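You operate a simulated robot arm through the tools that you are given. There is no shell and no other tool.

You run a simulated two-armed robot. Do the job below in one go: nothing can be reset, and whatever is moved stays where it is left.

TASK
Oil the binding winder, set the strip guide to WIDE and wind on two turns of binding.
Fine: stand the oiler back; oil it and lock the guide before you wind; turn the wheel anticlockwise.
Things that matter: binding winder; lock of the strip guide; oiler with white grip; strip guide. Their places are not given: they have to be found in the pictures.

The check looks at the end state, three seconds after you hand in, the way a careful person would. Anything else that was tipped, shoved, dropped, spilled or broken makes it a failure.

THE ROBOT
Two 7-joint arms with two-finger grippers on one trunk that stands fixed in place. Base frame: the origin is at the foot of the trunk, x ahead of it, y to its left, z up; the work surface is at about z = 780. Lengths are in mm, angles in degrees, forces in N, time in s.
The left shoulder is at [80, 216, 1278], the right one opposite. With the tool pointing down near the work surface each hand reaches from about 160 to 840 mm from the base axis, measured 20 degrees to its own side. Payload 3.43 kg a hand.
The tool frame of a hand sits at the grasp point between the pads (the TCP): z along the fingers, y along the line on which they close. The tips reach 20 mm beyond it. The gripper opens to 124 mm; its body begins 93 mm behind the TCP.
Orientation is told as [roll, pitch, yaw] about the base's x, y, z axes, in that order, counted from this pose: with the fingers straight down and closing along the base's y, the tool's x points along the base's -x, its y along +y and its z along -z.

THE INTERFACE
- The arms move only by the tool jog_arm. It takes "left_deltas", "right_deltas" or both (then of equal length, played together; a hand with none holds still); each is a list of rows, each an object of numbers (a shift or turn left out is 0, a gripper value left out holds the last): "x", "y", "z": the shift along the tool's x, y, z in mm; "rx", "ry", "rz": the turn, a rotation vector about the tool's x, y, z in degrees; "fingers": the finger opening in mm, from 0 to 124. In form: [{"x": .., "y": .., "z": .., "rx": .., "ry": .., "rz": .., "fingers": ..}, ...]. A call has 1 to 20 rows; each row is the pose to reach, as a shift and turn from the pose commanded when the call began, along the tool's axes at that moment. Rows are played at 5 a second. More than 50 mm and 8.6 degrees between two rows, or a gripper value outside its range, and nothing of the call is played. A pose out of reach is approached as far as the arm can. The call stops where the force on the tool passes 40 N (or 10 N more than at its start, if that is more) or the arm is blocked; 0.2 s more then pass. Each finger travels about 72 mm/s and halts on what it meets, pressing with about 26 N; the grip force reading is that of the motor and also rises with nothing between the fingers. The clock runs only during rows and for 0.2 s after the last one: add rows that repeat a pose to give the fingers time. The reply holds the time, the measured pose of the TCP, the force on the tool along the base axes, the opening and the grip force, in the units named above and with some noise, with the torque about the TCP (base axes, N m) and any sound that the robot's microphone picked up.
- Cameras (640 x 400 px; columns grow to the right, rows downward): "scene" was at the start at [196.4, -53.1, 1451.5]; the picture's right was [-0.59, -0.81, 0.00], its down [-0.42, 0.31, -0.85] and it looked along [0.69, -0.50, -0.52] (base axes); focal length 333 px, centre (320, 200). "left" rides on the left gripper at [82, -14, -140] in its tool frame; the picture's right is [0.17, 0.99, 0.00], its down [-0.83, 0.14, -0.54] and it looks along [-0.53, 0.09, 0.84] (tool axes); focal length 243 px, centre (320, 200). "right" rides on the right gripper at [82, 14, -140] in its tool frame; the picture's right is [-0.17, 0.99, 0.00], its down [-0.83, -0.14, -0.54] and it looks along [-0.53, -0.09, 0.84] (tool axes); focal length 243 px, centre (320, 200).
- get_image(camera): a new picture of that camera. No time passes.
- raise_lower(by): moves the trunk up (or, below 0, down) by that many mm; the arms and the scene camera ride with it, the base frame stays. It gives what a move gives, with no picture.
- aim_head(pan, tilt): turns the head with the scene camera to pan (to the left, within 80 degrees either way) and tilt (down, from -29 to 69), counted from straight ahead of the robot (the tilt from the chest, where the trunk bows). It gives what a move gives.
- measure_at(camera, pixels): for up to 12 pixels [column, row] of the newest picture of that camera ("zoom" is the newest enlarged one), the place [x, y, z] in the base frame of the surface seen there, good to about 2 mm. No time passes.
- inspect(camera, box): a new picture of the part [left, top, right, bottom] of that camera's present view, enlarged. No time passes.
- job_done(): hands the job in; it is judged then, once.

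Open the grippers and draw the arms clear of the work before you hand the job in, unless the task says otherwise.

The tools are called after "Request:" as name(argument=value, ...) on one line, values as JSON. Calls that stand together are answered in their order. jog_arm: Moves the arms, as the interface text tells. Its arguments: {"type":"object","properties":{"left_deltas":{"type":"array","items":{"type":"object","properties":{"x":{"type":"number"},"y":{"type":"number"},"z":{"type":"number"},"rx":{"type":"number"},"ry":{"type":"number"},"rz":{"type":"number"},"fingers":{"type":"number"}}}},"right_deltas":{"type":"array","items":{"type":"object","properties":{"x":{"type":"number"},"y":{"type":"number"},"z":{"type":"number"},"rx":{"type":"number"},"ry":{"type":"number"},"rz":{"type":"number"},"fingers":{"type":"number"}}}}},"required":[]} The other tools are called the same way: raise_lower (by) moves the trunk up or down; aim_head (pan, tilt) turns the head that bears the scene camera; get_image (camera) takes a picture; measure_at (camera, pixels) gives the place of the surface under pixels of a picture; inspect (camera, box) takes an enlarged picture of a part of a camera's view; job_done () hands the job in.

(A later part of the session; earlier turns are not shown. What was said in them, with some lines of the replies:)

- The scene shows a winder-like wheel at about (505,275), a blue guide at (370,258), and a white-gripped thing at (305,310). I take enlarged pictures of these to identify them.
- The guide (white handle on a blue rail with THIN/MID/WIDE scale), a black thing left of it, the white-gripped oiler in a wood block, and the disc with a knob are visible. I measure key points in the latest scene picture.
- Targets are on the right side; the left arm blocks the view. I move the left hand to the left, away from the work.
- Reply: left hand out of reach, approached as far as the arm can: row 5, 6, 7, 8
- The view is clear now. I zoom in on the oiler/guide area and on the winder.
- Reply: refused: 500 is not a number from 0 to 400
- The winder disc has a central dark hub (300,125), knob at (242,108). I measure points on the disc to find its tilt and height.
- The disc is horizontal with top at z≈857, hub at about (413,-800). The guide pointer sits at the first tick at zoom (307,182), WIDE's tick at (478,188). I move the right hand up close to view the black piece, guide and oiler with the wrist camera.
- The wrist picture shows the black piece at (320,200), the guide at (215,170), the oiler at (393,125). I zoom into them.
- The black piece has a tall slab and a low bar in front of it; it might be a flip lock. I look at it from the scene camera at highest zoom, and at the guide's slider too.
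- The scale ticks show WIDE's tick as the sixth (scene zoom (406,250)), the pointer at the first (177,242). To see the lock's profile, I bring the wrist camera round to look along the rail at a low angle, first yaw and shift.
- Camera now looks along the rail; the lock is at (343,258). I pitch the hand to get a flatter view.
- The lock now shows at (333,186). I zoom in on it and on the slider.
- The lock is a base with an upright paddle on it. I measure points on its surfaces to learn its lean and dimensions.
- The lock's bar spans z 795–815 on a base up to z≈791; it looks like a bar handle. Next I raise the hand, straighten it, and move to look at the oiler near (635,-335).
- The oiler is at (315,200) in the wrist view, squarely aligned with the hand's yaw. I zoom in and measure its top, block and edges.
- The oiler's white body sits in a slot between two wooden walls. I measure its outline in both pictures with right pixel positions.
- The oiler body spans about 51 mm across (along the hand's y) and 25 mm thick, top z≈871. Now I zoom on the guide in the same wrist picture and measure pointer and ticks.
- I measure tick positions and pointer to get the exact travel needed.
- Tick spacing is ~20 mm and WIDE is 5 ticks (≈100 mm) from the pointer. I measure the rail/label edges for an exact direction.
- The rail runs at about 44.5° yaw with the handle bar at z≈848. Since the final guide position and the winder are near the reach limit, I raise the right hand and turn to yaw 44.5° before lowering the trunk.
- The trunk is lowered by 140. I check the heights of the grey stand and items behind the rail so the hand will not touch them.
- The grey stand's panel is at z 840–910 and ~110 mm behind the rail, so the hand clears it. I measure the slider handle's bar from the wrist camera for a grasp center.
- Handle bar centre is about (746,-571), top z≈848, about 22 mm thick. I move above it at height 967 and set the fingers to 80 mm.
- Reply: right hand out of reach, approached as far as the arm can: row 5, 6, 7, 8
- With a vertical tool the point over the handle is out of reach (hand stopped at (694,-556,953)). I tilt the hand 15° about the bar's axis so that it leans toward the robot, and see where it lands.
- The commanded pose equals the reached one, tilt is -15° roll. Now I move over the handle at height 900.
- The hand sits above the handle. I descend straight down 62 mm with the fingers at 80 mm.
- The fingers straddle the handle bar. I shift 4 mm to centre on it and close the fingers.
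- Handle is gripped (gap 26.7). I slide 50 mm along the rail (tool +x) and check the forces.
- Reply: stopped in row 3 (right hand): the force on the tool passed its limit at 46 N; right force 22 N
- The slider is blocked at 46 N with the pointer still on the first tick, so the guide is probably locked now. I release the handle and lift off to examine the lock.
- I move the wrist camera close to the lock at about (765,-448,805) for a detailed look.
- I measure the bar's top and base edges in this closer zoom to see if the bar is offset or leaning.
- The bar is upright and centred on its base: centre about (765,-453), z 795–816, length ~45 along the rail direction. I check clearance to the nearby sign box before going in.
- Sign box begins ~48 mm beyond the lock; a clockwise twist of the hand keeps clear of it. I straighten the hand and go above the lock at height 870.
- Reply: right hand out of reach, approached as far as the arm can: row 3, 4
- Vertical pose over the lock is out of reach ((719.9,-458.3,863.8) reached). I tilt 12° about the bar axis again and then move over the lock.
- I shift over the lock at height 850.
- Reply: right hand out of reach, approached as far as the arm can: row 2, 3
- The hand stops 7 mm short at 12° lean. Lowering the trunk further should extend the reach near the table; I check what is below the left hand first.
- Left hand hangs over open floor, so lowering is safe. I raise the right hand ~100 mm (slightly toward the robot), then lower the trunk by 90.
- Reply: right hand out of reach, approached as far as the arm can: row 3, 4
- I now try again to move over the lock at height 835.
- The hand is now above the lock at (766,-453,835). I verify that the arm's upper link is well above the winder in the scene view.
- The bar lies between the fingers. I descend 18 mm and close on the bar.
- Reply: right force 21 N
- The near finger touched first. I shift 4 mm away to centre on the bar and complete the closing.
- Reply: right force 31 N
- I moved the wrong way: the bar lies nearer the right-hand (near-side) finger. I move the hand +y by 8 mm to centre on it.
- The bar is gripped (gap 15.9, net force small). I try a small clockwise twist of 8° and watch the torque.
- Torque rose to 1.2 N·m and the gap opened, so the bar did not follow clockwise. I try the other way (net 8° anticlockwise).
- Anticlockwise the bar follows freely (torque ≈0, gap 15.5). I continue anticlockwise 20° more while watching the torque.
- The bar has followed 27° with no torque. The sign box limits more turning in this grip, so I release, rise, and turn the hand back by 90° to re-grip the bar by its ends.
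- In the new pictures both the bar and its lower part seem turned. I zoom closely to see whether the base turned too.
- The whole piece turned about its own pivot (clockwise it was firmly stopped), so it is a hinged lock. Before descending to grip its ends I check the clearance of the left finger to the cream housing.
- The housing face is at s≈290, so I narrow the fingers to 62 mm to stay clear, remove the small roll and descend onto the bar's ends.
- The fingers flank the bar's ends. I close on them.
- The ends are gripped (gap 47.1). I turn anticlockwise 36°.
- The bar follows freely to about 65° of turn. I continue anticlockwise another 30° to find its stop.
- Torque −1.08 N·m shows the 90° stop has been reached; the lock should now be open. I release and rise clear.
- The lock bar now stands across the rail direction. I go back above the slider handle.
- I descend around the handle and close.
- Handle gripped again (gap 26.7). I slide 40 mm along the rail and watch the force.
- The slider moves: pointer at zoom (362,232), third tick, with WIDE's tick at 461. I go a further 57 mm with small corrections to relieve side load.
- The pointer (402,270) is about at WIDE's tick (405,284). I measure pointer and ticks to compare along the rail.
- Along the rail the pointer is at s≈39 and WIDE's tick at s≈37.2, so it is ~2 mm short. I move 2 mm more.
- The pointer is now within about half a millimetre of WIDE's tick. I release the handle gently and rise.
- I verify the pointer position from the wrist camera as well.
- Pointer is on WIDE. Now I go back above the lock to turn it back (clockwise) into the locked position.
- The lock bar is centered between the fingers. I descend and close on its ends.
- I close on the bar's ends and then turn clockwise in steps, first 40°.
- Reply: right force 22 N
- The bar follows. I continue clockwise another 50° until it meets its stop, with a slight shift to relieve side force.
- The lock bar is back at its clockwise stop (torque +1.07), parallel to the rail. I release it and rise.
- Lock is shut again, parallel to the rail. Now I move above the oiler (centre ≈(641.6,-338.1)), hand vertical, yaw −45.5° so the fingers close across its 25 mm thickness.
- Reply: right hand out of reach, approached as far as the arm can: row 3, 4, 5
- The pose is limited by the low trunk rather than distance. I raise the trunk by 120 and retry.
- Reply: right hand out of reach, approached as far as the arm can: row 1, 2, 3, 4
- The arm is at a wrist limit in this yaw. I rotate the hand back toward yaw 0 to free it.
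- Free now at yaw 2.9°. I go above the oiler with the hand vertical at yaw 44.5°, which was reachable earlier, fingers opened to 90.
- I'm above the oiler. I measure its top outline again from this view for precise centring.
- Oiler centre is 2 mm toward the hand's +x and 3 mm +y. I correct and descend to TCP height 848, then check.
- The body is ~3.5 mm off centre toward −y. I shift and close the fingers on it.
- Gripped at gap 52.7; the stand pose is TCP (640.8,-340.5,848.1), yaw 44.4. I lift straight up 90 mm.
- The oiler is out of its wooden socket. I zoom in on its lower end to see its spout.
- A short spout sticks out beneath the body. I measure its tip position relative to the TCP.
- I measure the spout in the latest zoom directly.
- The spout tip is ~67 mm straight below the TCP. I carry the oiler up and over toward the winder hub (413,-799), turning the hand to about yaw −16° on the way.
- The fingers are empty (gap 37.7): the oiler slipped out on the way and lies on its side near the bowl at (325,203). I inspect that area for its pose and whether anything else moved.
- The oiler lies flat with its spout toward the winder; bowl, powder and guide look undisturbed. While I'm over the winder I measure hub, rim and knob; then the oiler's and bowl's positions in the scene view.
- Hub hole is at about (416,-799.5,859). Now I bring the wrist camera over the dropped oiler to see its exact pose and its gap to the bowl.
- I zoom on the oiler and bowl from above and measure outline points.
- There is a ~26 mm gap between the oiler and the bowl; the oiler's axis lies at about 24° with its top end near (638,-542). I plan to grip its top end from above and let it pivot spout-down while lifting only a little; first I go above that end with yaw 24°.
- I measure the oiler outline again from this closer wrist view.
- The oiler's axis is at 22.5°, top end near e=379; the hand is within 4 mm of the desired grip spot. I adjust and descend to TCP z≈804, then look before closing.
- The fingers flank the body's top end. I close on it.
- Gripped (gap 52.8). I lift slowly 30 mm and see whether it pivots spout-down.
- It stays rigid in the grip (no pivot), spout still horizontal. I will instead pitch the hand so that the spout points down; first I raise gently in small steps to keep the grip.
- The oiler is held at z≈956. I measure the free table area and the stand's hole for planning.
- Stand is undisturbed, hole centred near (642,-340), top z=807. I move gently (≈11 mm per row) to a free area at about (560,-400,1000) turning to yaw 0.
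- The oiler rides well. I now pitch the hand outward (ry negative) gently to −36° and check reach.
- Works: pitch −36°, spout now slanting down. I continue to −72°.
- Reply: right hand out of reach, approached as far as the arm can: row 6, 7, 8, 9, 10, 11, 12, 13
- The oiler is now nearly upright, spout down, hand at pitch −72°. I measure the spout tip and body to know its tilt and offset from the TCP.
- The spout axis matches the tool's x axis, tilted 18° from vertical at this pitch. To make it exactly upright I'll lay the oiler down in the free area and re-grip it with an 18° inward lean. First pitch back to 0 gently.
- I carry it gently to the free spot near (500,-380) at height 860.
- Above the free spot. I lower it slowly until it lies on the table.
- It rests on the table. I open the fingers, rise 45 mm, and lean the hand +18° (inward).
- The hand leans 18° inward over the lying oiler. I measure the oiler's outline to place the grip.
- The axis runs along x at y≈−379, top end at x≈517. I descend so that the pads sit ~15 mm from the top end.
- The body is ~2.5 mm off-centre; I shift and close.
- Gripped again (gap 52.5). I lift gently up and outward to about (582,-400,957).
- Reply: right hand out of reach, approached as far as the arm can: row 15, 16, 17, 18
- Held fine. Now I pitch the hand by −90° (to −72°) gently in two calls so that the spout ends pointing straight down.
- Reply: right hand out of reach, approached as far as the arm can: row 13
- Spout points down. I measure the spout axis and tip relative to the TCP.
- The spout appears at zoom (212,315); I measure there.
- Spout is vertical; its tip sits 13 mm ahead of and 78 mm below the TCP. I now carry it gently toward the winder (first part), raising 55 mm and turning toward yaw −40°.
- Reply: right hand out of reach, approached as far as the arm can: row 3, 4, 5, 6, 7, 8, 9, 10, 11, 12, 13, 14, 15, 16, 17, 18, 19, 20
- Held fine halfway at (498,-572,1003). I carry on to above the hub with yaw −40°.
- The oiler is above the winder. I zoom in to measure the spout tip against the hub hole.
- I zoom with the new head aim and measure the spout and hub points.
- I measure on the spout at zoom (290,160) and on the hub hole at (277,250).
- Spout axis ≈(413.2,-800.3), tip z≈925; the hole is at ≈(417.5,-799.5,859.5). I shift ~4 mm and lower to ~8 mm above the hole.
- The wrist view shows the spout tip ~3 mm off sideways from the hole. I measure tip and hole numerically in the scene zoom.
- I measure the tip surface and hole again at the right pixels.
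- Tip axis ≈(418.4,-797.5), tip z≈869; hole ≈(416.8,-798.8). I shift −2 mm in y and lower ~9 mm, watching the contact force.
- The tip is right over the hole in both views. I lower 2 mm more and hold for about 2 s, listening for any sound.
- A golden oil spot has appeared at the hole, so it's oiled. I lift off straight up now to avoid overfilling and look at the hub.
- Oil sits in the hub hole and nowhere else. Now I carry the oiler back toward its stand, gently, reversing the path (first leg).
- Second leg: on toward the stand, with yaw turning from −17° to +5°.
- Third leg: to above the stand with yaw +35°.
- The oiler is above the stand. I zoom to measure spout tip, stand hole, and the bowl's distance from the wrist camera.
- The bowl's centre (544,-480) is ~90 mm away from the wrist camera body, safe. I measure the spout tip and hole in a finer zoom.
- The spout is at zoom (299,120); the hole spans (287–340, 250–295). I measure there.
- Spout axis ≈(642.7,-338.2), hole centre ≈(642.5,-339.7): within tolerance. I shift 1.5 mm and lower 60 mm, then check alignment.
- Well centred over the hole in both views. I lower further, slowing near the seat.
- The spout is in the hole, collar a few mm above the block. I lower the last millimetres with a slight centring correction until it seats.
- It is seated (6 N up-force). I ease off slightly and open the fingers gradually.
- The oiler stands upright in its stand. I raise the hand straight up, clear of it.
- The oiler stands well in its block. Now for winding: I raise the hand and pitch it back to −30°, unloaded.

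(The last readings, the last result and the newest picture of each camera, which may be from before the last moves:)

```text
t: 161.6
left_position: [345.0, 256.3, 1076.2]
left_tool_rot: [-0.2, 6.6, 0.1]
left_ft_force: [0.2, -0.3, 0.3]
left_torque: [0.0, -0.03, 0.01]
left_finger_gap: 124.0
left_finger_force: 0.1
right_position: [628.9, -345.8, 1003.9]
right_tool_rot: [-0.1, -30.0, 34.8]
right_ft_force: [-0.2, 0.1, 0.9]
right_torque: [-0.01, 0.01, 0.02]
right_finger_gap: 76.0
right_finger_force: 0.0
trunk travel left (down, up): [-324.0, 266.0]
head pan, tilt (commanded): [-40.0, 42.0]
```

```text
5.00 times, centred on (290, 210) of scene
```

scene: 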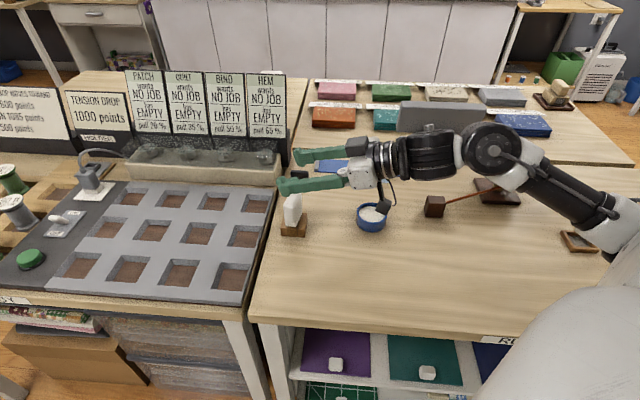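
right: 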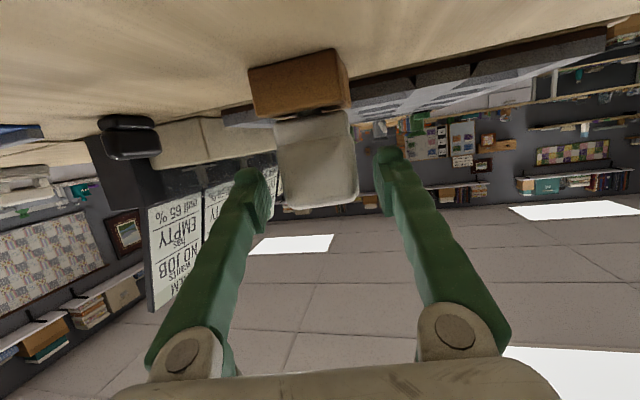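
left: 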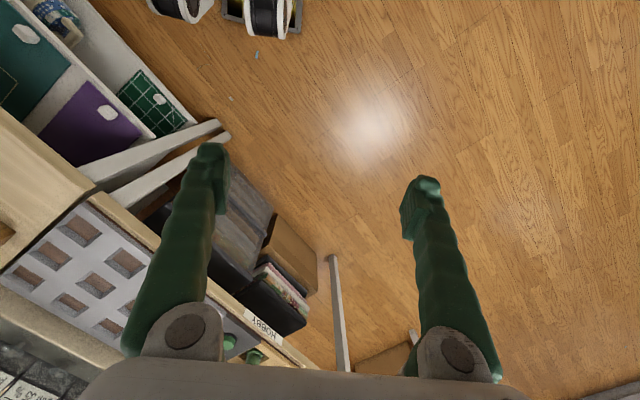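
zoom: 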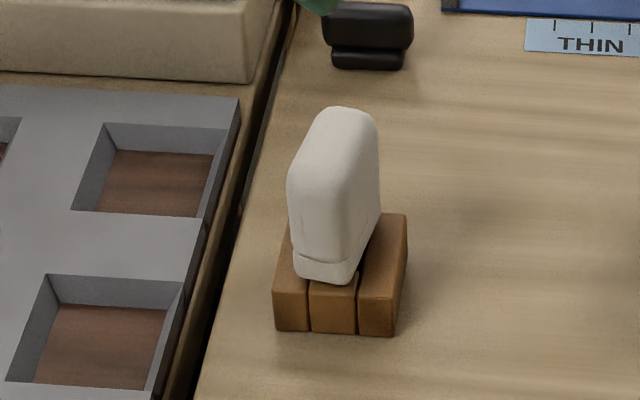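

The oiler remains upright. I move to a viewing pose before the winder with yaw −60°, pitch −30°.

Request:
jog_arm(right_deltas=[{"x": 27, "y": -5.3, "z": -15.2, "rx": 4, "rz": 6.9}, {"x": 54, "y": -10.6, "z": -30.4, "rx": 7.9, "rz": 13.7}, {"x": 81, "y": -15.9, "z": -45.6, "rx": 11.9, "rz": 20.6}, {"x": 108, "y": -21.1, "z": -60.8, "rx": 15.8, "rz": 27.4}, {"x": 135, "y": -26.4, "z": -76, "rx": 19.8, "rz": 34.3}, {"x": 162, "y": -31.7, "z": -91.2, "rx": 23.8, "rz": 41.2}, {"x": 189, "y": -37, "z": -106.4, "rx": 27.7, "rz": 48}, {"x": 216, "y": -42.3, "z": -121.6, "rx": 31.7, "rz": 54.9}, {"x": 243, "y": -47.6, "z": -136.8, "rx": 35.6, "rz": 61.7}, {"x": 270, "y": -52.8, "z": -152, "rx": 39.6, "rz": 68.6}, {"x": 297, "y": -58.1, "z": -167.2, "rx": 43.5, "rz": 75.4}, {"x": 323.9, "y": -63.4, "z": -182.4, "rx": 47.5, "rz": 82.3}, {"x": 323.9, "y": -63.4, "z": -182.4, "rx": 47.5, "rz": 82.3}])

Request:
get_image(camera="right")

Request:
aim_head(pan=-60, tilt=38)

Request:
get_image(camera="scene")

```text
t: 164.4
left_position: [346.2, 255.1, 1075.2]
left_tool_rot: [-0.3, 6.7, 0.0]
left_ft_force: [-0.2, 0.0, -0.2]
left_torque: [0.01, 0.01, -0.02]
left_finger_gap: 123.9
left_finger_force: 0.0
right_position: [471.8, -697.3, 874.1]
right_tool_rot: [0.3, -29.9, -60.1]
right_ft_force: [-0.4, 1.2, 0.0]
right_torque: [-0.01, -0.03, -0.02]
right_finger_gap: 76.1
right_finger_force: 0.0
right hand out of reach, approached as far as the arm can: row 6, 7, 8, 9, 10, 11, 12, 13
trunk travel left (down, up): [-324.0, 266.0]
head pan, tilt (commanded): [-40.0, 42.0]
```

```text
taken
```

right: 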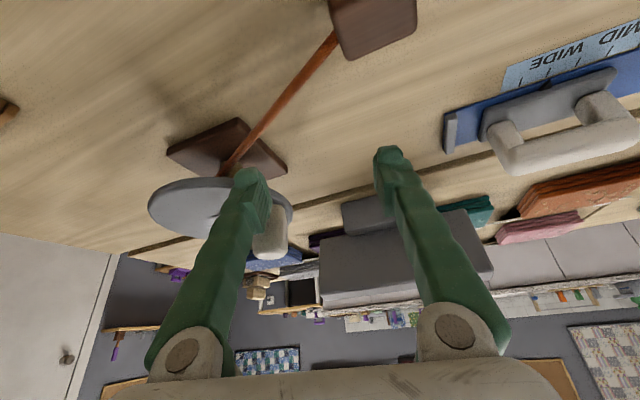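

```text
t: 165.2
left_position: [346.3, 255.4, 1077.1]
left_tool_rot: [-0.2, 6.7, 0.1]
left_ft_force: [-0.7, 0.2, 0.1]
left_torque: [0.02, -0.01, 0.02]
left_finger_gap: 124.0
left_finger_force: 0.1
right_position: [470.6, -697.8, 872.5]
right_tool_rot: [0.2, -29.8, -60.0]
right_ft_force: [1.0, -0.3, -1.0]
right_torque: [-0.03, 0.0, -0.01]
right_finger_gap: 76.0
right_finger_force: 0.0
trunk travel left (down, up): [-324.0, 266.0]
head pan, tilt (commanded): [-60.0, 38.0]
```

```text
taken
```

scene: 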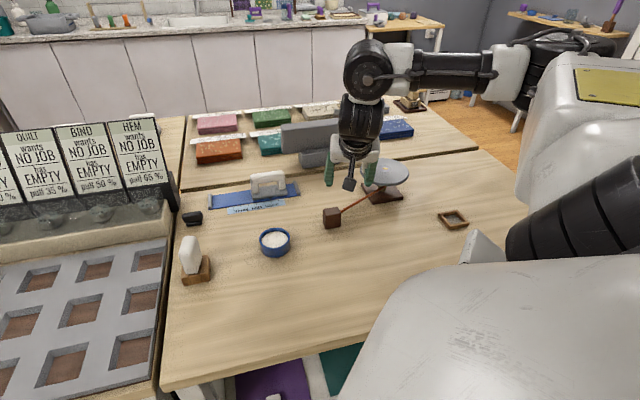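

The arm deviated from the path (out-of-reach) and now sits low at (471,-698,873) next to the knob; no contact force. I check closely before moving up.

Request:
inspect(camera="scene", box=[310, 120, 430, 230])

Request:
inspect(camera="right", box=[140, 100, 420, 290])

```text
3.64 times, centred on (370, 175) of scene
```

zoom: 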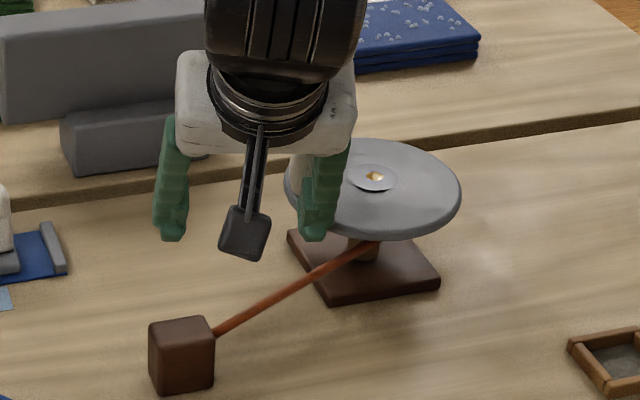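

```text
2.11 times, centred on (280, 195) of right
```

zoom: 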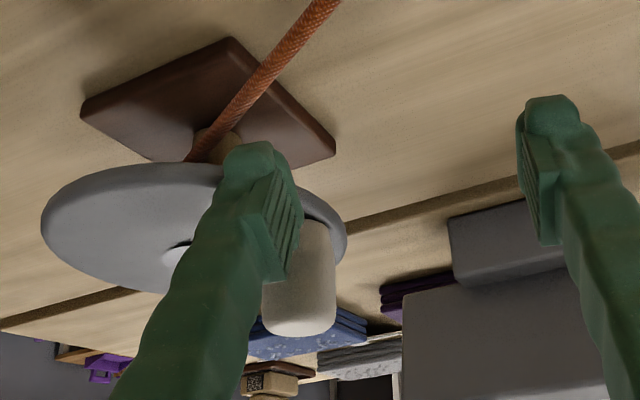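

No contact. I raise straight up 90 mm first.

Request:
jog_arm(right_deltas=[{"x": -15, "z": -26}, {"x": -30, "z": -52}, {"x": -45, "z": -78}, {"x": -45, "z": -78}])

Request:
inspect(camera="scene", box=[310, 120, 430, 230])

```text
t: 166.2
left_position: [346.8, 255.8, 1075.5]
left_tool_rot: [-0.2, 6.7, 0.1]
left_ft_force: [0.5, 0.0, -0.4]
left_torque: [-0.02, -0.02, -0.03]
left_finger_gap: 124.2
left_finger_force: 0.1
right_position: [512.3, -701.6, 921.6]
right_tool_rot: [0.1, -30.0, -60.2]
right_ft_force: [-0.3, -0.1, -0.1]
right_torque: [0.03, 0.02, 0.01]
right_finger_gap: 75.9
right_finger_force: 0.0
right hand out of reach, approached as far as the arm can: row 1, 2, 3, 4
trunk travel left (down, up): [-324.0, 266.0]
head pan, tilt (commanded): [-60.0, 38.0]
```

```text
3.64 times, centred on (370, 175) of scene
```

zoom: 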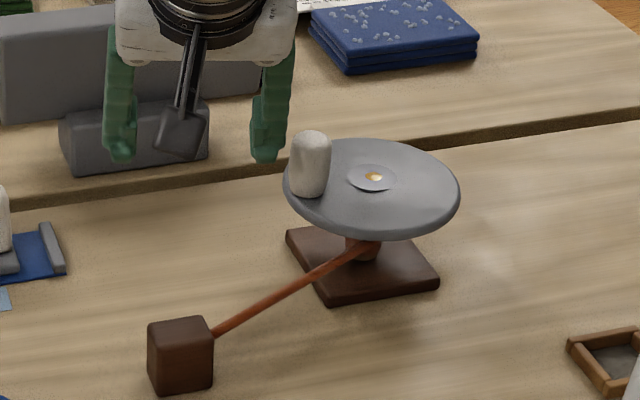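

The wheel is undisturbed. I turn the yaw back by +40° to leave the joint limit.

Request:
jog_arm(right_deltas=[{"rx": -3.3, "rz": -5.8}, {"rx": -6.7, "rz": -11.5}, {"rx": -10, "rz": -17.3}, {"rx": -13.3, "rz": -23.1}, {"rx": -16.7, "rz": -28.8}, {"rx": -20, "rz": -34.6}, {"rx": -20, "rz": -34.6}])

Request:
get_image(camera="right")

```text
t: 167.8
left_position: [346.2, 254.9, 1076.4]
left_tool_rot: [-0.3, 6.8, 0.1]
left_ft_force: [-0.9, -0.7, -0.2]
left_torque: [-0.02, 0.0, -0.01]
left_finger_gap: 124.0
left_finger_force: 0.0
right_position: [513.5, -701.1, 920.9]
right_tool_rot: [0.0, -30.1, -20.3]
right_ft_force: [0.5, 0.3, 0.1]
right_torque: [-0.02, -0.02, 0.0]
right_finger_gap: 75.7
right_finger_force: 0.0
trunk travel left (down, up): [-324.0, 266.0]
head pan, tilt (commanded): [-60.0, 38.0]
```

```text
taken
```

right: 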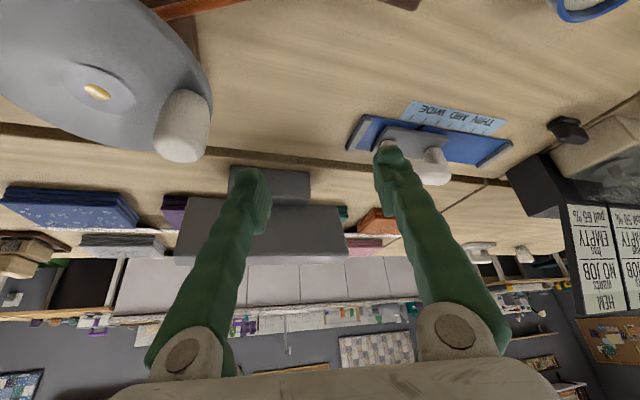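

Stable at yaw −20°. I measure the knob's top outline to get its centre and the crank radius.

Request:
inspect(camera="scene", box=[350, 140, 415, 195])

Request:
measure_at(camera="zoom", pixels=[[160, 115], [180, 105], [200, 110], [150, 130], [210, 130], [180, 125], [180, 160], [160, 200], [205, 200], [316, 205], [316, 215], [180, 200]])

Request:
measure_at(camera="right", pixels=[[97, 92], [180, 150], [165, 145], [195, 145], [180, 158], [185, 110], [205, 115], [160, 130]])

```text
7.27 times, centred on (382, 168) of scene
```

zoom: 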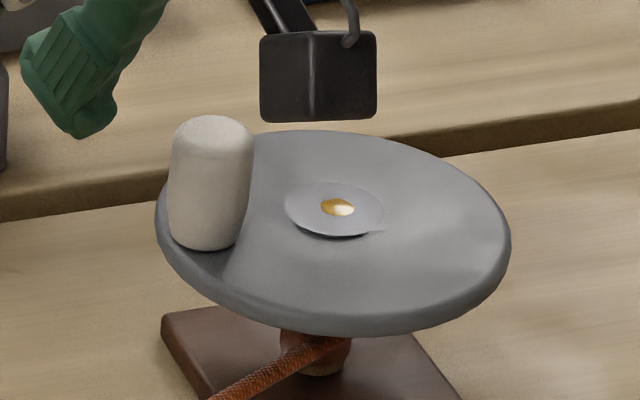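

```text
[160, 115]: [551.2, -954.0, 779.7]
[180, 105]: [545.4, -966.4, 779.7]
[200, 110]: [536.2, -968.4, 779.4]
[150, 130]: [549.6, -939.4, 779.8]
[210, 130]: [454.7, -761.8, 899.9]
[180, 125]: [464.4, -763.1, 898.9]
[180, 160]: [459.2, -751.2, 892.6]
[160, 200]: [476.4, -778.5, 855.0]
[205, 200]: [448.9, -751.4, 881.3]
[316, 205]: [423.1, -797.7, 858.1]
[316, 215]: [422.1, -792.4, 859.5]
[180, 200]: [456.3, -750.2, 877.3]
```

```text
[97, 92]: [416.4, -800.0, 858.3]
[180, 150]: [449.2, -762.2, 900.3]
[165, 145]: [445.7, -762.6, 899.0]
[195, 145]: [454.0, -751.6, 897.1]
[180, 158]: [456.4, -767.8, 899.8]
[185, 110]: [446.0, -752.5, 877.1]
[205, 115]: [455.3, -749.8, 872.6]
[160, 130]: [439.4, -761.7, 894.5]
```

Knob centre ≈(453,-763), diameter ≈28 mm, crank radius ≈51 mm about hub (416.8,-799.5). I move above the knob at z≈965 with pitch −20° to test the reach around the circle in the air first.

Request:
jog_arm(right_deltas=[{"x": 2, "y": -20, "z": -28, "ry": 2.5}, {"x": 4, "y": -40, "z": -50, "ry": 5}, {"x": 6, "y": -60, "z": -54, "ry": 7.5}, {"x": 8.5, "y": -79.2, "z": -55.7, "ry": 10}, {"x": 8.5, "y": -79.2, "z": -55.7, "ry": 10}])

Request:
get_image(camera="right")

```text
t: 169.0
left_position: [346.0, 255.9, 1075.7]
left_tool_rot: [-0.2, 6.7, 0.1]
left_ft_force: [-0.7, -0.4, 0.1]
left_torque: [-0.02, 0.0, 0.01]
left_finger_gap: 123.9
left_finger_force: 0.1
right_position: [454.7, -761.7, 962.6]
right_tool_rot: [0.0, -20.1, -20.4]
right_ft_force: [-0.2, 0.6, 0.2]
right_torque: [-0.02, -0.01, -0.04]
right_finger_gap: 76.2
right_finger_force: 0.1
trunk travel left (down, up): [-324.0, 266.0]
head pan, tilt (commanded): [-60.0, 38.0]
```

```text
taken
```

right: 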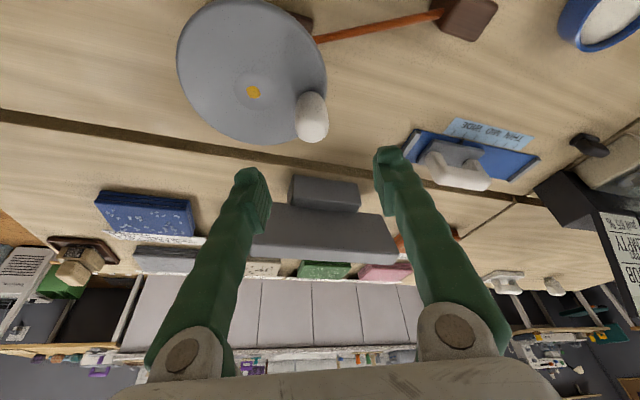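

I trace the full circle in the air (z≈963) to make sure every point is reachable.

Request:
jog_arm(right_deltas=[{"x": 24.6, "y": 4.4, "z": -9.0}, {"x": 48.1, "y": -4.9, "z": -17.6}, {"x": 63.9, "y": -25.4, "z": -23.4}, {"x": 68.2, "y": -51.6, "z": -24.9}, {"x": 59.3, "y": -76.6, "z": -21.7}, {"x": 40.1, "y": -93.5, "z": -14.6}, {"x": 15.6, "y": -97.9, "z": -5.7}, {"x": -8, "y": -88.6, "z": 2.9}, {"x": -23.9, "y": -68.1, "z": 8.7}, {"x": -28, "y": -41.9, "z": 10.2}, {"x": -19.2, "y": -16.9, "z": 7}, {"x": 0, "y": 0, "z": 0}, {"x": 0, "y": 0, "z": 0}])

```text
t: 171.8
left_position: [346.7, 254.1, 1075.9]
left_tool_rot: [-0.2, 6.8, 0.1]
left_ft_force: [-0.7, -0.1, -0.2]
left_torque: [0.05, -0.01, 0.01]
left_finger_gap: 124.1
left_finger_force: 0.0
right_position: [454.0, -762.7, 962.3]
right_tool_rot: [0.1, -20.2, -20.3]
right_ft_force: [-0.2, -0.8, -1.6]
right_torque: [0.03, -0.05, -0.04]
right_finger_gap: 76.0
right_finger_force: 0.0
trunk travel left (down, up): [-324.0, 266.0]
head pan, tilt (commanded): [-60.0, 38.0]
```

All points are reachable. I descend around the knob to TCP z≈889 with the fingers at 56 mm.

Request:
jog_arm(right_deltas=[{"x": 5, "y": -0.6, "z": 13.5, "fingers": 56}, {"x": 10.4, "y": -0.6, "z": 27.5, "fingers": 56}, {"x": 15.5, "y": -0.6, "z": 41, "fingers": 56}, {"x": 20.5, "y": -0.6, "z": 54.5, "fingers": 56}, {"x": 25.9, "y": -0.6, "z": 68.5, "fingers": 56}, {"x": 25.9, "y": -0.6, "z": 68.5, "fingers": 56}])

Request:
inspect(camera="right", box=[200, 60, 440, 230])

Request:
inspect(camera="scene", box=[335, 115, 425, 205])

```text
t: 173.2
left_position: [346.0, 255.0, 1076.5]
left_tool_rot: [-0.2, 6.8, 0.1]
left_ft_force: [-0.1, -1.2, -0.6]
left_torque: [-0.01, 0.0, 0.02]
left_finger_gap: 124.1
left_finger_force: 0.1
right_position: [452.9, -763.7, 889.5]
right_tool_rot: [-0.2, -20.1, -20.3]
right_ft_force: [-0.2, -0.5, 0.4]
right_torque: [-0.02, -0.03, -0.01]
right_finger_gap: 56.0
right_finger_force: 0.0
trunk travel left (down, up): [-324.0, 266.0]
head pan, tilt (commanded): [-60.0, 38.0]
```

```text
2.35 times, centred on (320, 145) of right
```

zoom: 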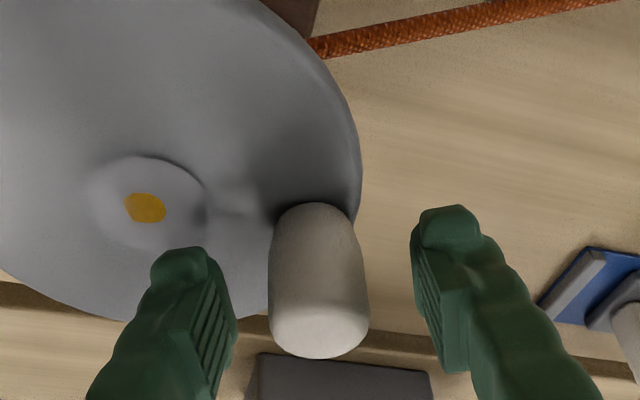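

```text
4.44 times, centred on (380, 160) of scene
```

zoom: 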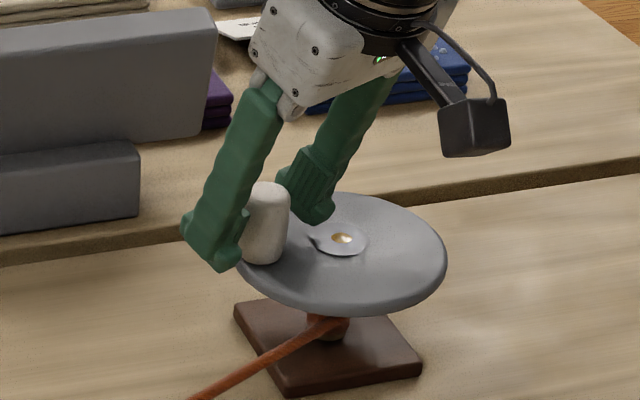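

Knob is centred between the fingers. I close on it.

Request:
jog_arm(right_deltas=[{"fingers": 44}, {"fingers": 34}, {"fingers": 24}, {"fingers": 18}, {"fingers": 18}])

Request:
inspect(camera="right", box=[200, 60, 440, 230])

```text
t: 174.4
left_position: [346.5, 255.0, 1076.2]
left_tool_rot: [-0.2, 6.6, 0.1]
left_ft_force: [-0.2, 0.6, -0.2]
left_torque: [0.01, 0.02, 0.0]
left_finger_gap: 123.9
left_finger_force: 0.0
right_position: [453.5, -764.4, 889.6]
right_tool_rot: [0.0, -20.0, -20.3]
right_ft_force: [-0.4, -1.0, 0.3]
right_torque: [0.09, 0.01, 0.04]
right_finger_gap: 24.8
right_finger_force: 45.2
trunk travel left (down, up): [-324.0, 266.0]
head pan, tilt (commanded): [-60.0, 38.0]
```

```text
2.35 times, centred on (320, 145) of right
```

zoom: 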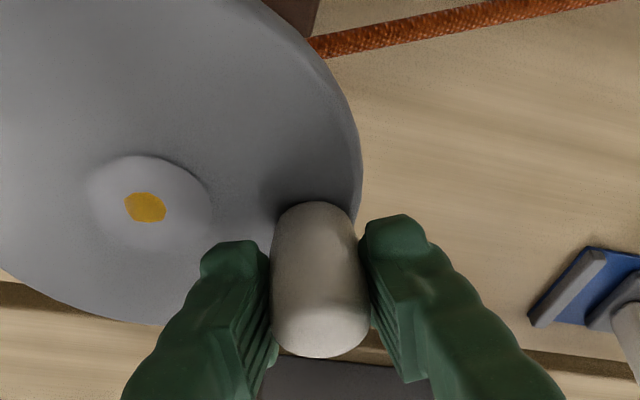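

Knob gripped (gap 24.8). I begin turning anticlockwise slowly, 30° first, to check the forces.

Request:
jog_arm(right_deltas=[{"x": 3.84, "y": 1.74, "z": -1.4}, {"x": 7.81, "y": 3.1, "z": -2.84}, {"x": 11.88, "y": 4.11, "z": -4.32}, {"x": 16.02, "y": 4.72, "z": -5.83}, {"x": 20.18, "y": 4.96, "z": -7.34}, {"x": 24.36, "y": 4.8, "z": -8.86}, {"x": 24.36, "y": 4.8, "z": -8.86}])

Request:
inspect(camera="right", box=[160, 30, 440, 230])

Request:
inspect(camera="scene", box=[335, 115, 425, 205])

```text
t: 176.0
left_position: [345.3, 255.0, 1076.1]
left_tool_rot: [-0.1, 6.7, 0.1]
left_ft_force: [-0.6, 0.0, 0.1]
left_torque: [0.01, 0.0, 0.01]
left_finger_gap: 124.0
left_finger_force: 0.0
right_position: [431.0, -750.4, 890.0]
right_tool_rot: [0.0, -20.2, -20.3]
right_ft_force: [-2.9, -10.9, 4.2]
right_torque: [-0.11, -0.11, 0.0]
right_finger_gap: 24.9
right_finger_force: 45.2
trunk travel left (down, up): [-324.0, 266.0]
head pan, tilt (commanded): [-60.0, 38.0]
```

```text
2.00 times, centred on (300, 130) of right
```

zoom: 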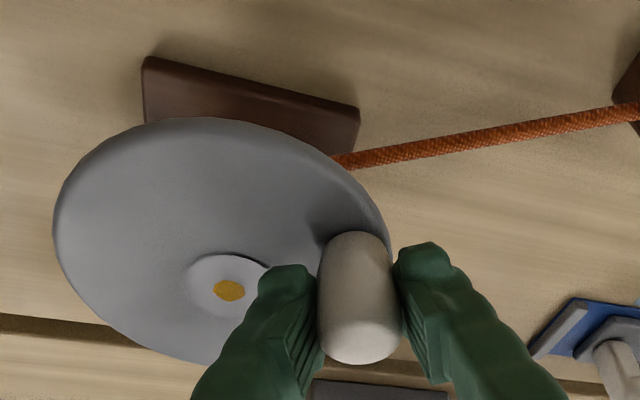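

```text
4.44 times, centred on (380, 160) of scene
```

zoom: 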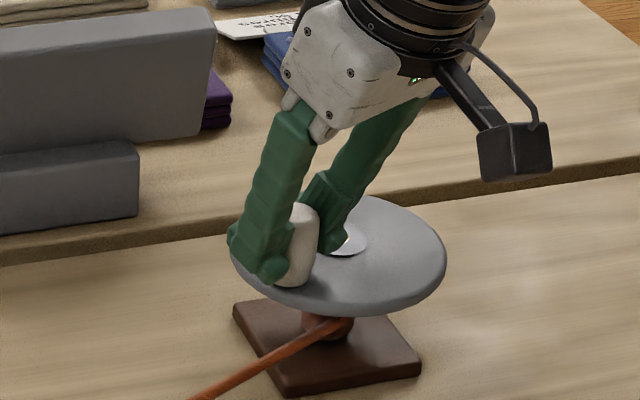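

The wheel follows, forces are small (≈11 N). I continue 60° further anticlockwise.

Request:
jog_arm(right_deltas=[{"x": 6.19, "y": -0.96, "z": -2.25}, {"x": 12.21, "y": -2.76, "z": -4.44}, {"x": 17.97, "y": -5.39, "z": -6.54}, {"x": 23.34, "y": -8.8, "z": -8.49}, {"x": 28.26, "y": -12.92, "z": -10.28}, {"x": 32.63, "y": -17.69, "z": -11.87}, {"x": 36.37, "y": -23.02, "z": -13.23}, {"x": 39.43, "y": -28.83, "z": -14.35}, {"x": 39.43, "y": -28.83, "z": -14.35}])

Request:
inspect(camera="scene", box=[335, 115, 425, 205])

```text
t: 178.0
left_position: [347.6, 255.6, 1075.3]
left_tool_rot: [-0.2, 6.7, 0.0]
left_ft_force: [0.2, -0.1, 0.2]
left_torque: [0.01, 0.01, 0.04]
left_finger_gap: 124.2
left_finger_force: 0.0
right_position: [382.1, -763.1, 889.5]
right_tool_rot: [0.1, -20.2, -20.3]
right_ft_force: [15.5, -14.7, 9.5]
right_torque: [-0.2, -0.47, 0.04]
right_finger_gap: 24.6
right_finger_force: 45.1
trunk travel left (down, up): [-324.0, 266.0]
head pan, tilt (commanded): [-60.0, 38.0]
```

```text
4.44 times, centred on (380, 160) of scene
```

zoom: 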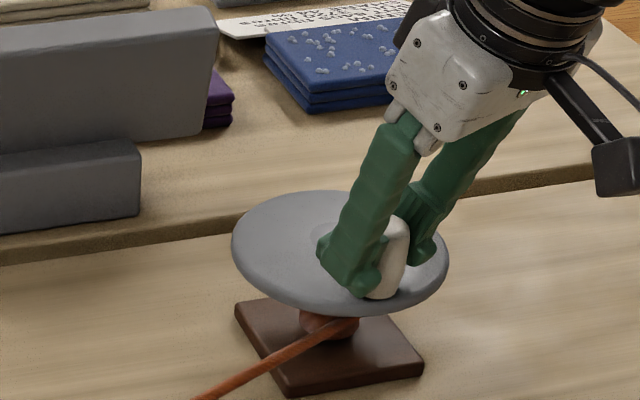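

Forces stay moderate; they suggest the true centre is ~1 mm toward (+x,−y), so I correct for that and continue ~144° further anticlockwise.

Request:
jog_arm(right_deltas=[{"x": 1.89, "y": -7.0, "z": -0.69}, {"x": 2.82, "y": -14.12, "z": -1.03}, {"x": 3.46, "y": -21.19, "z": -1.26}, {"x": 3.17, "y": -28.28, "z": -1.15}, {"x": 1.96, "y": -35.27, "z": -0.71}, {"x": -0.16, "y": -42, "z": 0.06}, {"x": -3.14, "y": -48.35, "z": 1.14}, {"x": -6.93, "y": -54.21, "z": 2.52}, {"x": -11.43, "y": -59.44, "z": 4.16}, {"x": -16.58, "y": -63.96, "z": 6.03}, {"x": -22.28, "y": -67.67, "z": 8.11}, {"x": -28.4, "y": -70.5, "z": 10.33}, {"x": -34.83, "y": -72.4, "z": 12.67}, {"x": -41.45, "y": -73.32, "z": 15.08}, {"x": -48.13, "y": -73.26, "z": 17.51}, {"x": -54.72, "y": -72.21, "z": 19.91}, {"x": -61.13, "y": -70.2, "z": 22.24}, {"x": -67.2, "y": -67.25, "z": 24.45}, {"x": -67.2, "y": -67.25, "z": 24.45}])

Request:
inspect(camera="scene", box=[335, 115, 425, 205])

```text
t: 182.0
left_position: [345.9, 255.0, 1074.7]
left_tool_rot: [-0.3, 6.7, 0.1]
left_ft_force: [-0.2, -0.2, 0.2]
left_torque: [-0.04, 0.01, -0.02]
left_finger_gap: 123.9
left_finger_force: 0.1
right_position: [423.8, -847.9, 890.2]
right_tool_rot: [-0.1, -20.0, -20.3]
right_ft_force: [-2.8, 10.1, -2.7]
right_torque: [0.32, 0.6, 0.0]
right_finger_gap: 24.5
right_finger_force: 45.2
trunk travel left (down, up): [-324.0, 266.0]
head pan, tilt (commanded): [-60.0, 38.0]
```

```text
4.44 times, centred on (380, 160) of scene
```

zoom: 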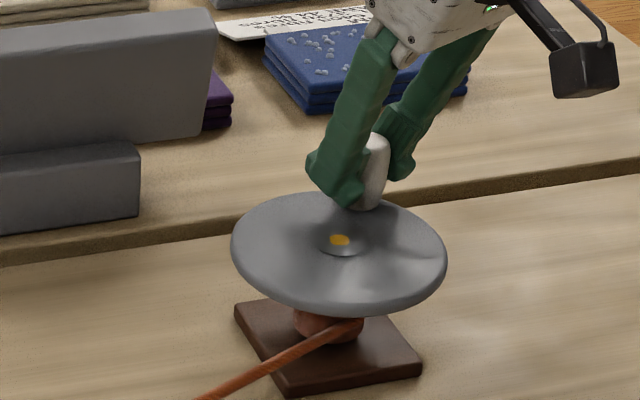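

The wheel turns well and the binding is winding onto the spool (about 233° so far). I refit the circle (centre (417.9,-798.5), R 49.3) and go on another 190°.

Request:
jog_arm(right_deltas=[{"x": -6.68, "y": 5.04, "z": 2.43}, {"x": -12.51, "y": 11.27, "z": 4.55}, {"x": -17.31, "y": 18.52, "z": 6.3}, {"x": -21.09, "y": 26.11, "z": 7.67}, {"x": -23.58, "y": 34.29, "z": 8.58}, {"x": -24.68, "y": 42.8, "z": 8.98}, {"x": -24.38, "y": 51.39, "z": 8.87}, {"x": -22.7, "y": 59.79, "z": 8.26}, {"x": -19.66, "y": 67.75, "z": 7.15}, {"x": -15.37, "y": 75.03, "z": 5.59}, {"x": -9.95, "y": 81.41, "z": 3.62}, {"x": -3.57, "y": 86.69, "z": 1.3}, {"x": 3.56, "y": 90.71, "z": -1.3}, {"x": 11.25, "y": 93.35, "z": -4.09}, {"x": 19.25, "y": 94.53, "z": -7.0}, {"x": 27.33, "y": 94.22, "z": -9.94}, {"x": 35.22, "y": 92.42, "z": -12.81}, {"x": 42.7, "y": 89.18, "z": -15.54}, {"x": 49.55, "y": 84.62, "z": -18.03}, {"x": 49.55, "y": 84.62, "z": -18.03}])

Request:
inspect(camera="scene", box=[335, 115, 425, 205])

```text
t: 186.2
left_position: [346.7, 255.2, 1076.5]
left_tool_rot: [-0.3, 6.7, 0.1]
left_ft_force: [0.4, 0.1, 0.5]
left_torque: [0.0, -0.04, -0.05]
left_finger_gap: 124.0
left_finger_force: 0.1
right_position: [403.1, -752.9, 890.1]
right_tool_rot: [0.0, -20.0, -20.2]
right_ft_force: [-2.7, 11.4, -7.0]
right_torque: [0.1, -0.18, 0.0]
right_finger_gap: 24.5
right_finger_force: 45.3
trunk travel left (down, up): [-324.0, 266.0]
head pan, tilt (commanded): [-60.0, 38.0]
```

```text
4.44 times, centred on (380, 160) of scene
```

zoom: 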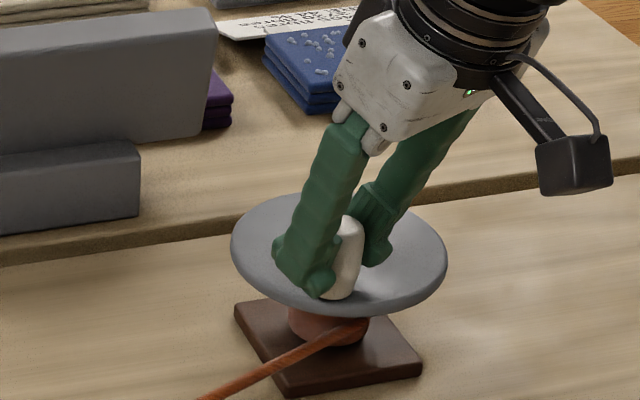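

About 424° done, forces ~11 N. I continue another 190° anticlockwise.

Request:
jog_arm(right_deltas=[{"x": 6.15, "y": -5.21, "z": -2.24}, {"x": 11.24, "y": -11.44, "z": -4.09}, {"x": 15.15, "y": -18.45, "z": -5.51}, {"x": 17.54, "y": -26.66, "z": -6.38}, {"x": 18.56, "y": -35.18, "z": -6.75}, {"x": 18.16, "y": -43.77, "z": -6.61}, {"x": 16.37, "y": -52.15, "z": -5.95}, {"x": 13.24, "y": -60.07, "z": -4.82}, {"x": 8.86, "y": -67.29, "z": -3.23}, {"x": 3.37, "y": -73.6, "z": -1.23}, {"x": -3.06, "y": -78.79, "z": 1.11}, {"x": -10.25, "y": -82.72, "z": 3.73}, {"x": -17.96, "y": -85.26, "z": 6.54}, {"x": -25.97, "y": -86.34, "z": 9.45}, {"x": -34.05, "y": -85.92, "z": 12.39}, {"x": -41.92, "y": -84.02, "z": 15.25}, {"x": -49.37, "y": -80.69, "z": 17.96}, {"x": -56.16, "y": -76.03, "z": 20.43}, {"x": -62.09, "y": -70.19, "z": 22.59}, {"x": -62.09, "y": -70.19, "z": 22.59}])

Request:
inspect(camera="scene", box=[335, 115, 425, 205])

```text
t: 190.4
left_position: [346.5, 254.3, 1076.5]
left_tool_rot: [-0.2, 6.9, 0.1]
left_ft_force: [-0.5, -0.3, 0.5]
left_torque: [-0.01, 0.0, 0.0]
left_finger_gap: 124.0
left_finger_force: 0.0
right_position: [444.8, -842.2, 890.0]
right_tool_rot: [0.1, -20.3, -20.3]
right_ft_force: [10.1, -14.3, 7.0]
right_torque: [-0.47, -1.18, -0.01]
right_finger_gap: 24.8
right_finger_force: 45.3
trunk travel left (down, up): [-324.0, 266.0]
head pan, tilt (commanded): [-60.0, 38.0]
```

```text
4.44 times, centred on (380, 160) of scene
```

zoom: 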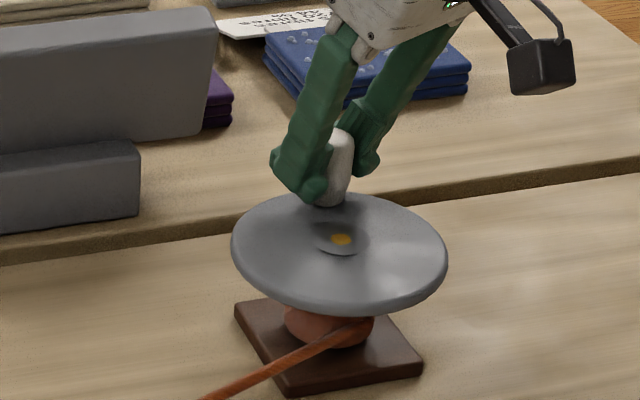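

About 616° done. I turn the remaining ~105° so the knob returns to its starting place after two full turns.

Request:
jog_arm(right_deltas=[{"x": -4.81, "y": 6.63, "z": 1.75}, {"x": -8.48, "y": 13.93, "z": 3.08}, {"x": -10.91, "y": 21.73, "z": 3.97}, {"x": -11.67, "y": 30.05, "z": 4.25}, {"x": -11.13, "y": 38.4, "z": 4.05}, {"x": -9.28, "y": 46.53, "z": 3.38}, {"x": -6.18, "y": 54.23, "z": 2.25}, {"x": -1.92, "y": 61.26, "z": 0.7}, {"x": 3.39, "y": 67.44, "z": -1.23}, {"x": 9.59, "y": 72.59, "z": -3.49}, {"x": 16.51, "y": 76.57, "z": -6.01}, {"x": 16.51, "y": 76.57, "z": -6.01}])

Request:
inspect(camera="scene", box=[335, 115, 425, 205])

Request:
inspect(camera="right", box=[200, 60, 440, 230])

```text
t: 193.0
left_position: [346.2, 256.6, 1075.1]
left_tool_rot: [-0.2, 6.7, 0.2]
left_ft_force: [0.3, 0.4, 0.3]
left_torque: [-0.02, -0.01, -0.02]
left_finger_gap: 124.1
left_finger_force: 0.1
right_position: [451.3, -763.0, 890.3]
right_tool_rot: [0.1, -20.0, -20.3]
right_ft_force: [-1.1, 0.4, 3.1]
right_torque: [0.21, 0.4, -0.01]
right_finger_gap: 24.5
right_finger_force: 44.9
trunk travel left (down, up): [-324.0, 266.0]
head pan, tilt (commanded): [-60.0, 38.0]
```

```text
4.44 times, centred on (380, 160) of scene
```

zoom: 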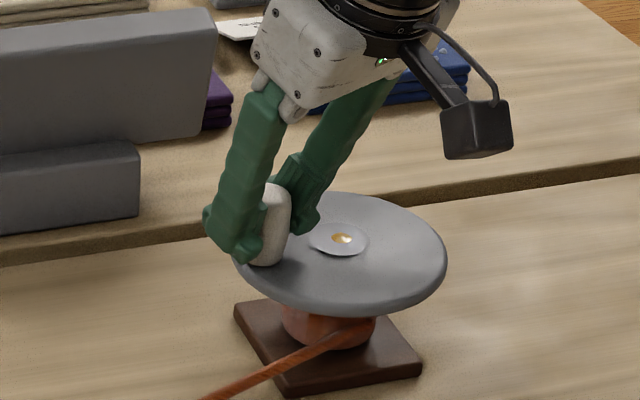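

```text
2.35 times, centred on (320, 145) of right
```

zoom: 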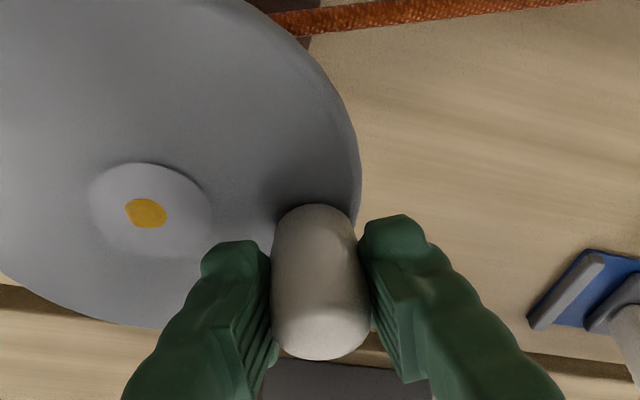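

The knob is back at its start (ty coordinate −559.1 vs −559.6 initially), i.e. two full turns, with binding wound on the spool. I release the knob and rise.

Request:
jog_arm(right_deltas=[{"fingers": 34}, {"fingers": 48}, {"fingers": 56}, {"fingers": 56}, {"x": -8.5, "z": -23.5, "fingers": 56}, {"x": -17, "z": -47, "fingers": 56}, {"x": -26, "z": -71.4, "fingers": 60}, {"x": -34, "z": -94, "fingers": 60}, {"x": -34, "z": -94, "fingers": 60}])

Request:
inspect(camera="scene", box=[310, 120, 430, 230])

Request:
inspect(camera="scene", box=[350, 140, 415, 195])

Request:
measure_at(camera="zoom", pixels=[[210, 130], [180, 125], [180, 160], [205, 200], [180, 200], [200, 120], [230, 130], [215, 145]])

```text
t: 195.0
left_position: [345.8, 253.2, 1076.3]
left_tool_rot: [-0.2, 6.8, 0.1]
left_ft_force: [-0.2, 0.2, 0.3]
left_torque: [-0.03, 0.03, 0.01]
left_finger_gap: 124.2
left_finger_force: 0.1
right_position: [453.7, -763.4, 990.3]
right_tool_rot: [0.0, -20.0, -20.3]
right_ft_force: [1.1, 0.2, -0.4]
right_torque: [0.0, 0.01, 0.02]
right_finger_gap: 60.0
right_finger_force: 0.1
trunk travel left (down, up): [-324.0, 266.0]
head pan, tilt (commanded): [-60.0, 38.0]
```

```text
3.64 times, centred on (370, 175) of scene
```

zoom: 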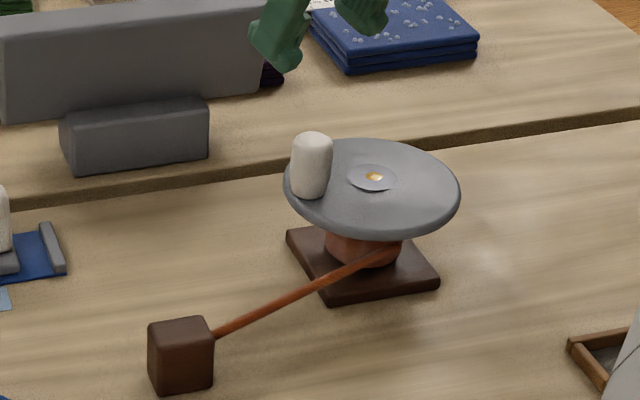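

```text
7.27 times, centred on (382, 168) of scene
```

zoom: 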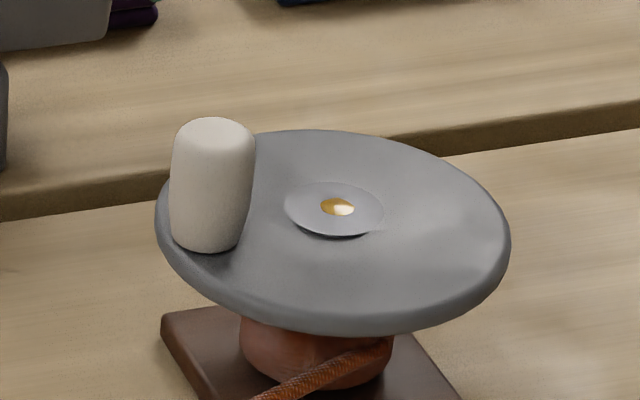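

```text
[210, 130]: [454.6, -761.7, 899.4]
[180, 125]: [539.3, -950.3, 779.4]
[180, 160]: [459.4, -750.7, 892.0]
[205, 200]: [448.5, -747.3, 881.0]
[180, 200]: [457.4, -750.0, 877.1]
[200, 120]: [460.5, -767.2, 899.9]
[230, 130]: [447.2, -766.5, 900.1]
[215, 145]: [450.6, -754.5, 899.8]
```

Knob sits at its start, oil in the hub, binding wound; nothing else moved. I withdraw the right arm up and back, opening the gripper.

Request:
jog_arm(right_deltas=[{"x": -13, "z": -37, "ry": 3}, {"x": -26, "z": -75, "ry": 6}, {"x": -34, "y": 5, "z": -110, "ry": 9}, {"x": -30, "y": 35, "z": -140, "ry": 12}, {"x": -10, "y": 65, "z": -165, "ry": 15}, {"x": 10, "y": 98, "z": -185, "ry": 18}, {"x": 28, "y": 130, "z": -205, "ry": 20}, {"x": 45, "y": 165, "z": -220, "ry": 20}, {"x": 65.5, "y": 203.3, "z": -236.7, "ry": 20}, {"x": 65.5, "y": 203.3, "z": -236.7, "ry": 20}])

Request:
jog_arm(right_deltas=[{"fingers": 100}, {"fingers": 124}, {"fingers": 124}])

Request:
aim_head(pan=-50, tilt=40)

Request:
get_image(camera="scene")

```text
t: 197.2
left_position: [347.0, 254.5, 1077.2]
left_tool_rot: [-0.2, 6.7, 0.0]
left_ft_force: [1.2, 0.7, 0.2]
left_torque: [-0.03, 0.02, -0.01]
left_finger_gap: 124.1
left_finger_force: 0.0
right_position: [386.0, -524.1, 1188.4]
right_tool_rot: [0.1, 0.1, -20.3]
right_ft_force: [0.3, -0.5, 0.5]
right_torque: [0.01, 0.02, 0.02]
right_finger_gap: 60.0
right_finger_force: 0.0
trunk travel left (down, up): [-324.0, 266.0]
head pan, tilt (commanded): [-60.0, 38.0]
```

```text
t: 198.0
left_position: [346.1, 254.7, 1076.6]
left_tool_rot: [-0.3, 6.8, 0.1]
left_ft_force: [0.4, -0.3, 0.7]
left_torque: [0.0, 0.02, 0.05]
left_finger_gap: 124.0
left_finger_force: 0.0
right_position: [385.3, -524.2, 1189.1]
right_tool_rot: [0.1, -0.1, -20.3]
right_ft_force: [-0.2, 0.8, -0.1]
right_torque: [0.01, 0.02, -0.03]
right_finger_gap: 123.9
right_finger_force: 0.1
trunk travel left (down, up): [-324.0, 266.0]
head pan, tilt (commanded): [-60.0, 38.0]
```

```text
t: 198.7
left_position: [347.0, 254.4, 1075.8]
left_tool_rot: [-0.3, 6.6, 0.0]
left_ft_force: [-0.9, 0.1, -1.0]
left_torque: [-0.01, -0.01, 0.01]
left_finger_gap: 123.8
left_finger_force: 0.0
right_position: [385.9, -523.1, 1189.5]
right_tool_rot: [0.1, -0.1, -20.4]
right_ft_force: [-0.5, 0.0, 0.5]
right_torque: [0.01, 0.01, -0.01]
right_finger_gap: 123.8
right_finger_force: 0.0
trunk travel left (down, up): [-324.0, 266.0]
head pan, tilt (commanded): [-50.0, 40.0]
```

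```text
taken
```

scene: 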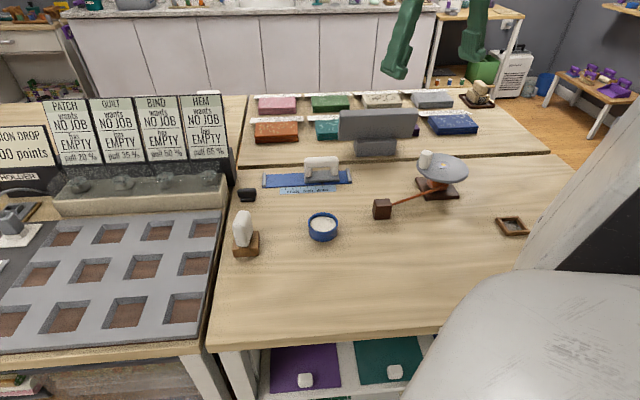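

Both hands are clear. I take a last close look at oiler, lock, guide and the bowl before handing in.

Request:
inspect(camera="scene", box=[220, 150, 370, 270])

Request:
inspect(camera="scene", box=[275, 150, 355, 200])

Request:
inspect(camera="scene", box=[222, 200, 272, 265])

```text
3.33 times, centred on (295, 210) of scene
```

zoom: 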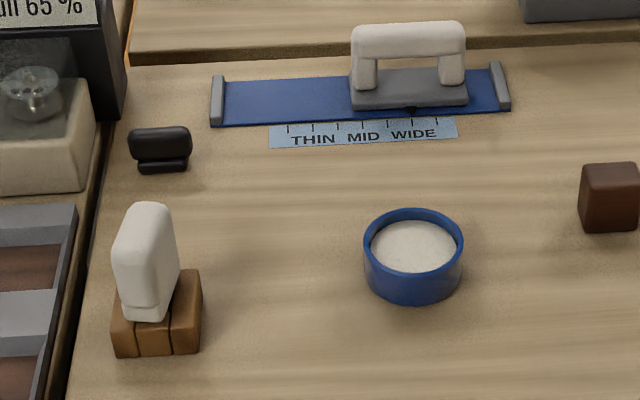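

```text
8.00 times, centred on (315, 175) of scene
```

zoom: 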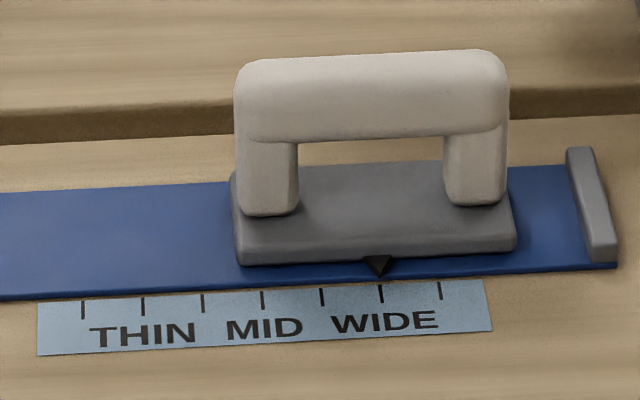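

```text
6.15 times, centred on (247, 232) of scene
```

zoom: 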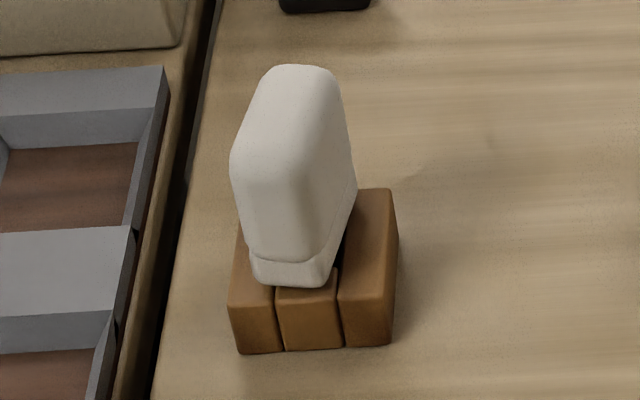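

All is in place: pointer on WIDE (380,275 vs tick at 381), lock bar parallel to the rail (locked), oiler upright in its stand, bowl undisturbed, winder oiled and wound two turns, and both hands clear with grippers open. I hand in the job.

Request:
job_done()

```text
The job is handed in.
```

The winder is oiled, the guide is set to WIDE and locked, and two turns of binding are wound on. I haven't been told the result of the check.

- **Guide:** it was locked at the start, so I turned its lock 90° open and slid the pointer onto the WIDE tick. I then turned the lock back to its stop.
- **Oiling:** a drop of oil shows in the hub hole and nowhere else. I oiled it and locked the guide before winding.
- **Winding:** I turned the wheel anticlockwise by its knob for about 721°. The knob is back where it began, and the binding can be seen wound on the spool.
- **Oiler:** it slipped from the gripper on the way to the winder and fell on the table near the bowl. I saw no spill, and nothing else moved. I picked it up again, and it now stands upright in its wooden stand, turned about 10° from how it stood before.

Both grippers are open and the arms are clear of the work.
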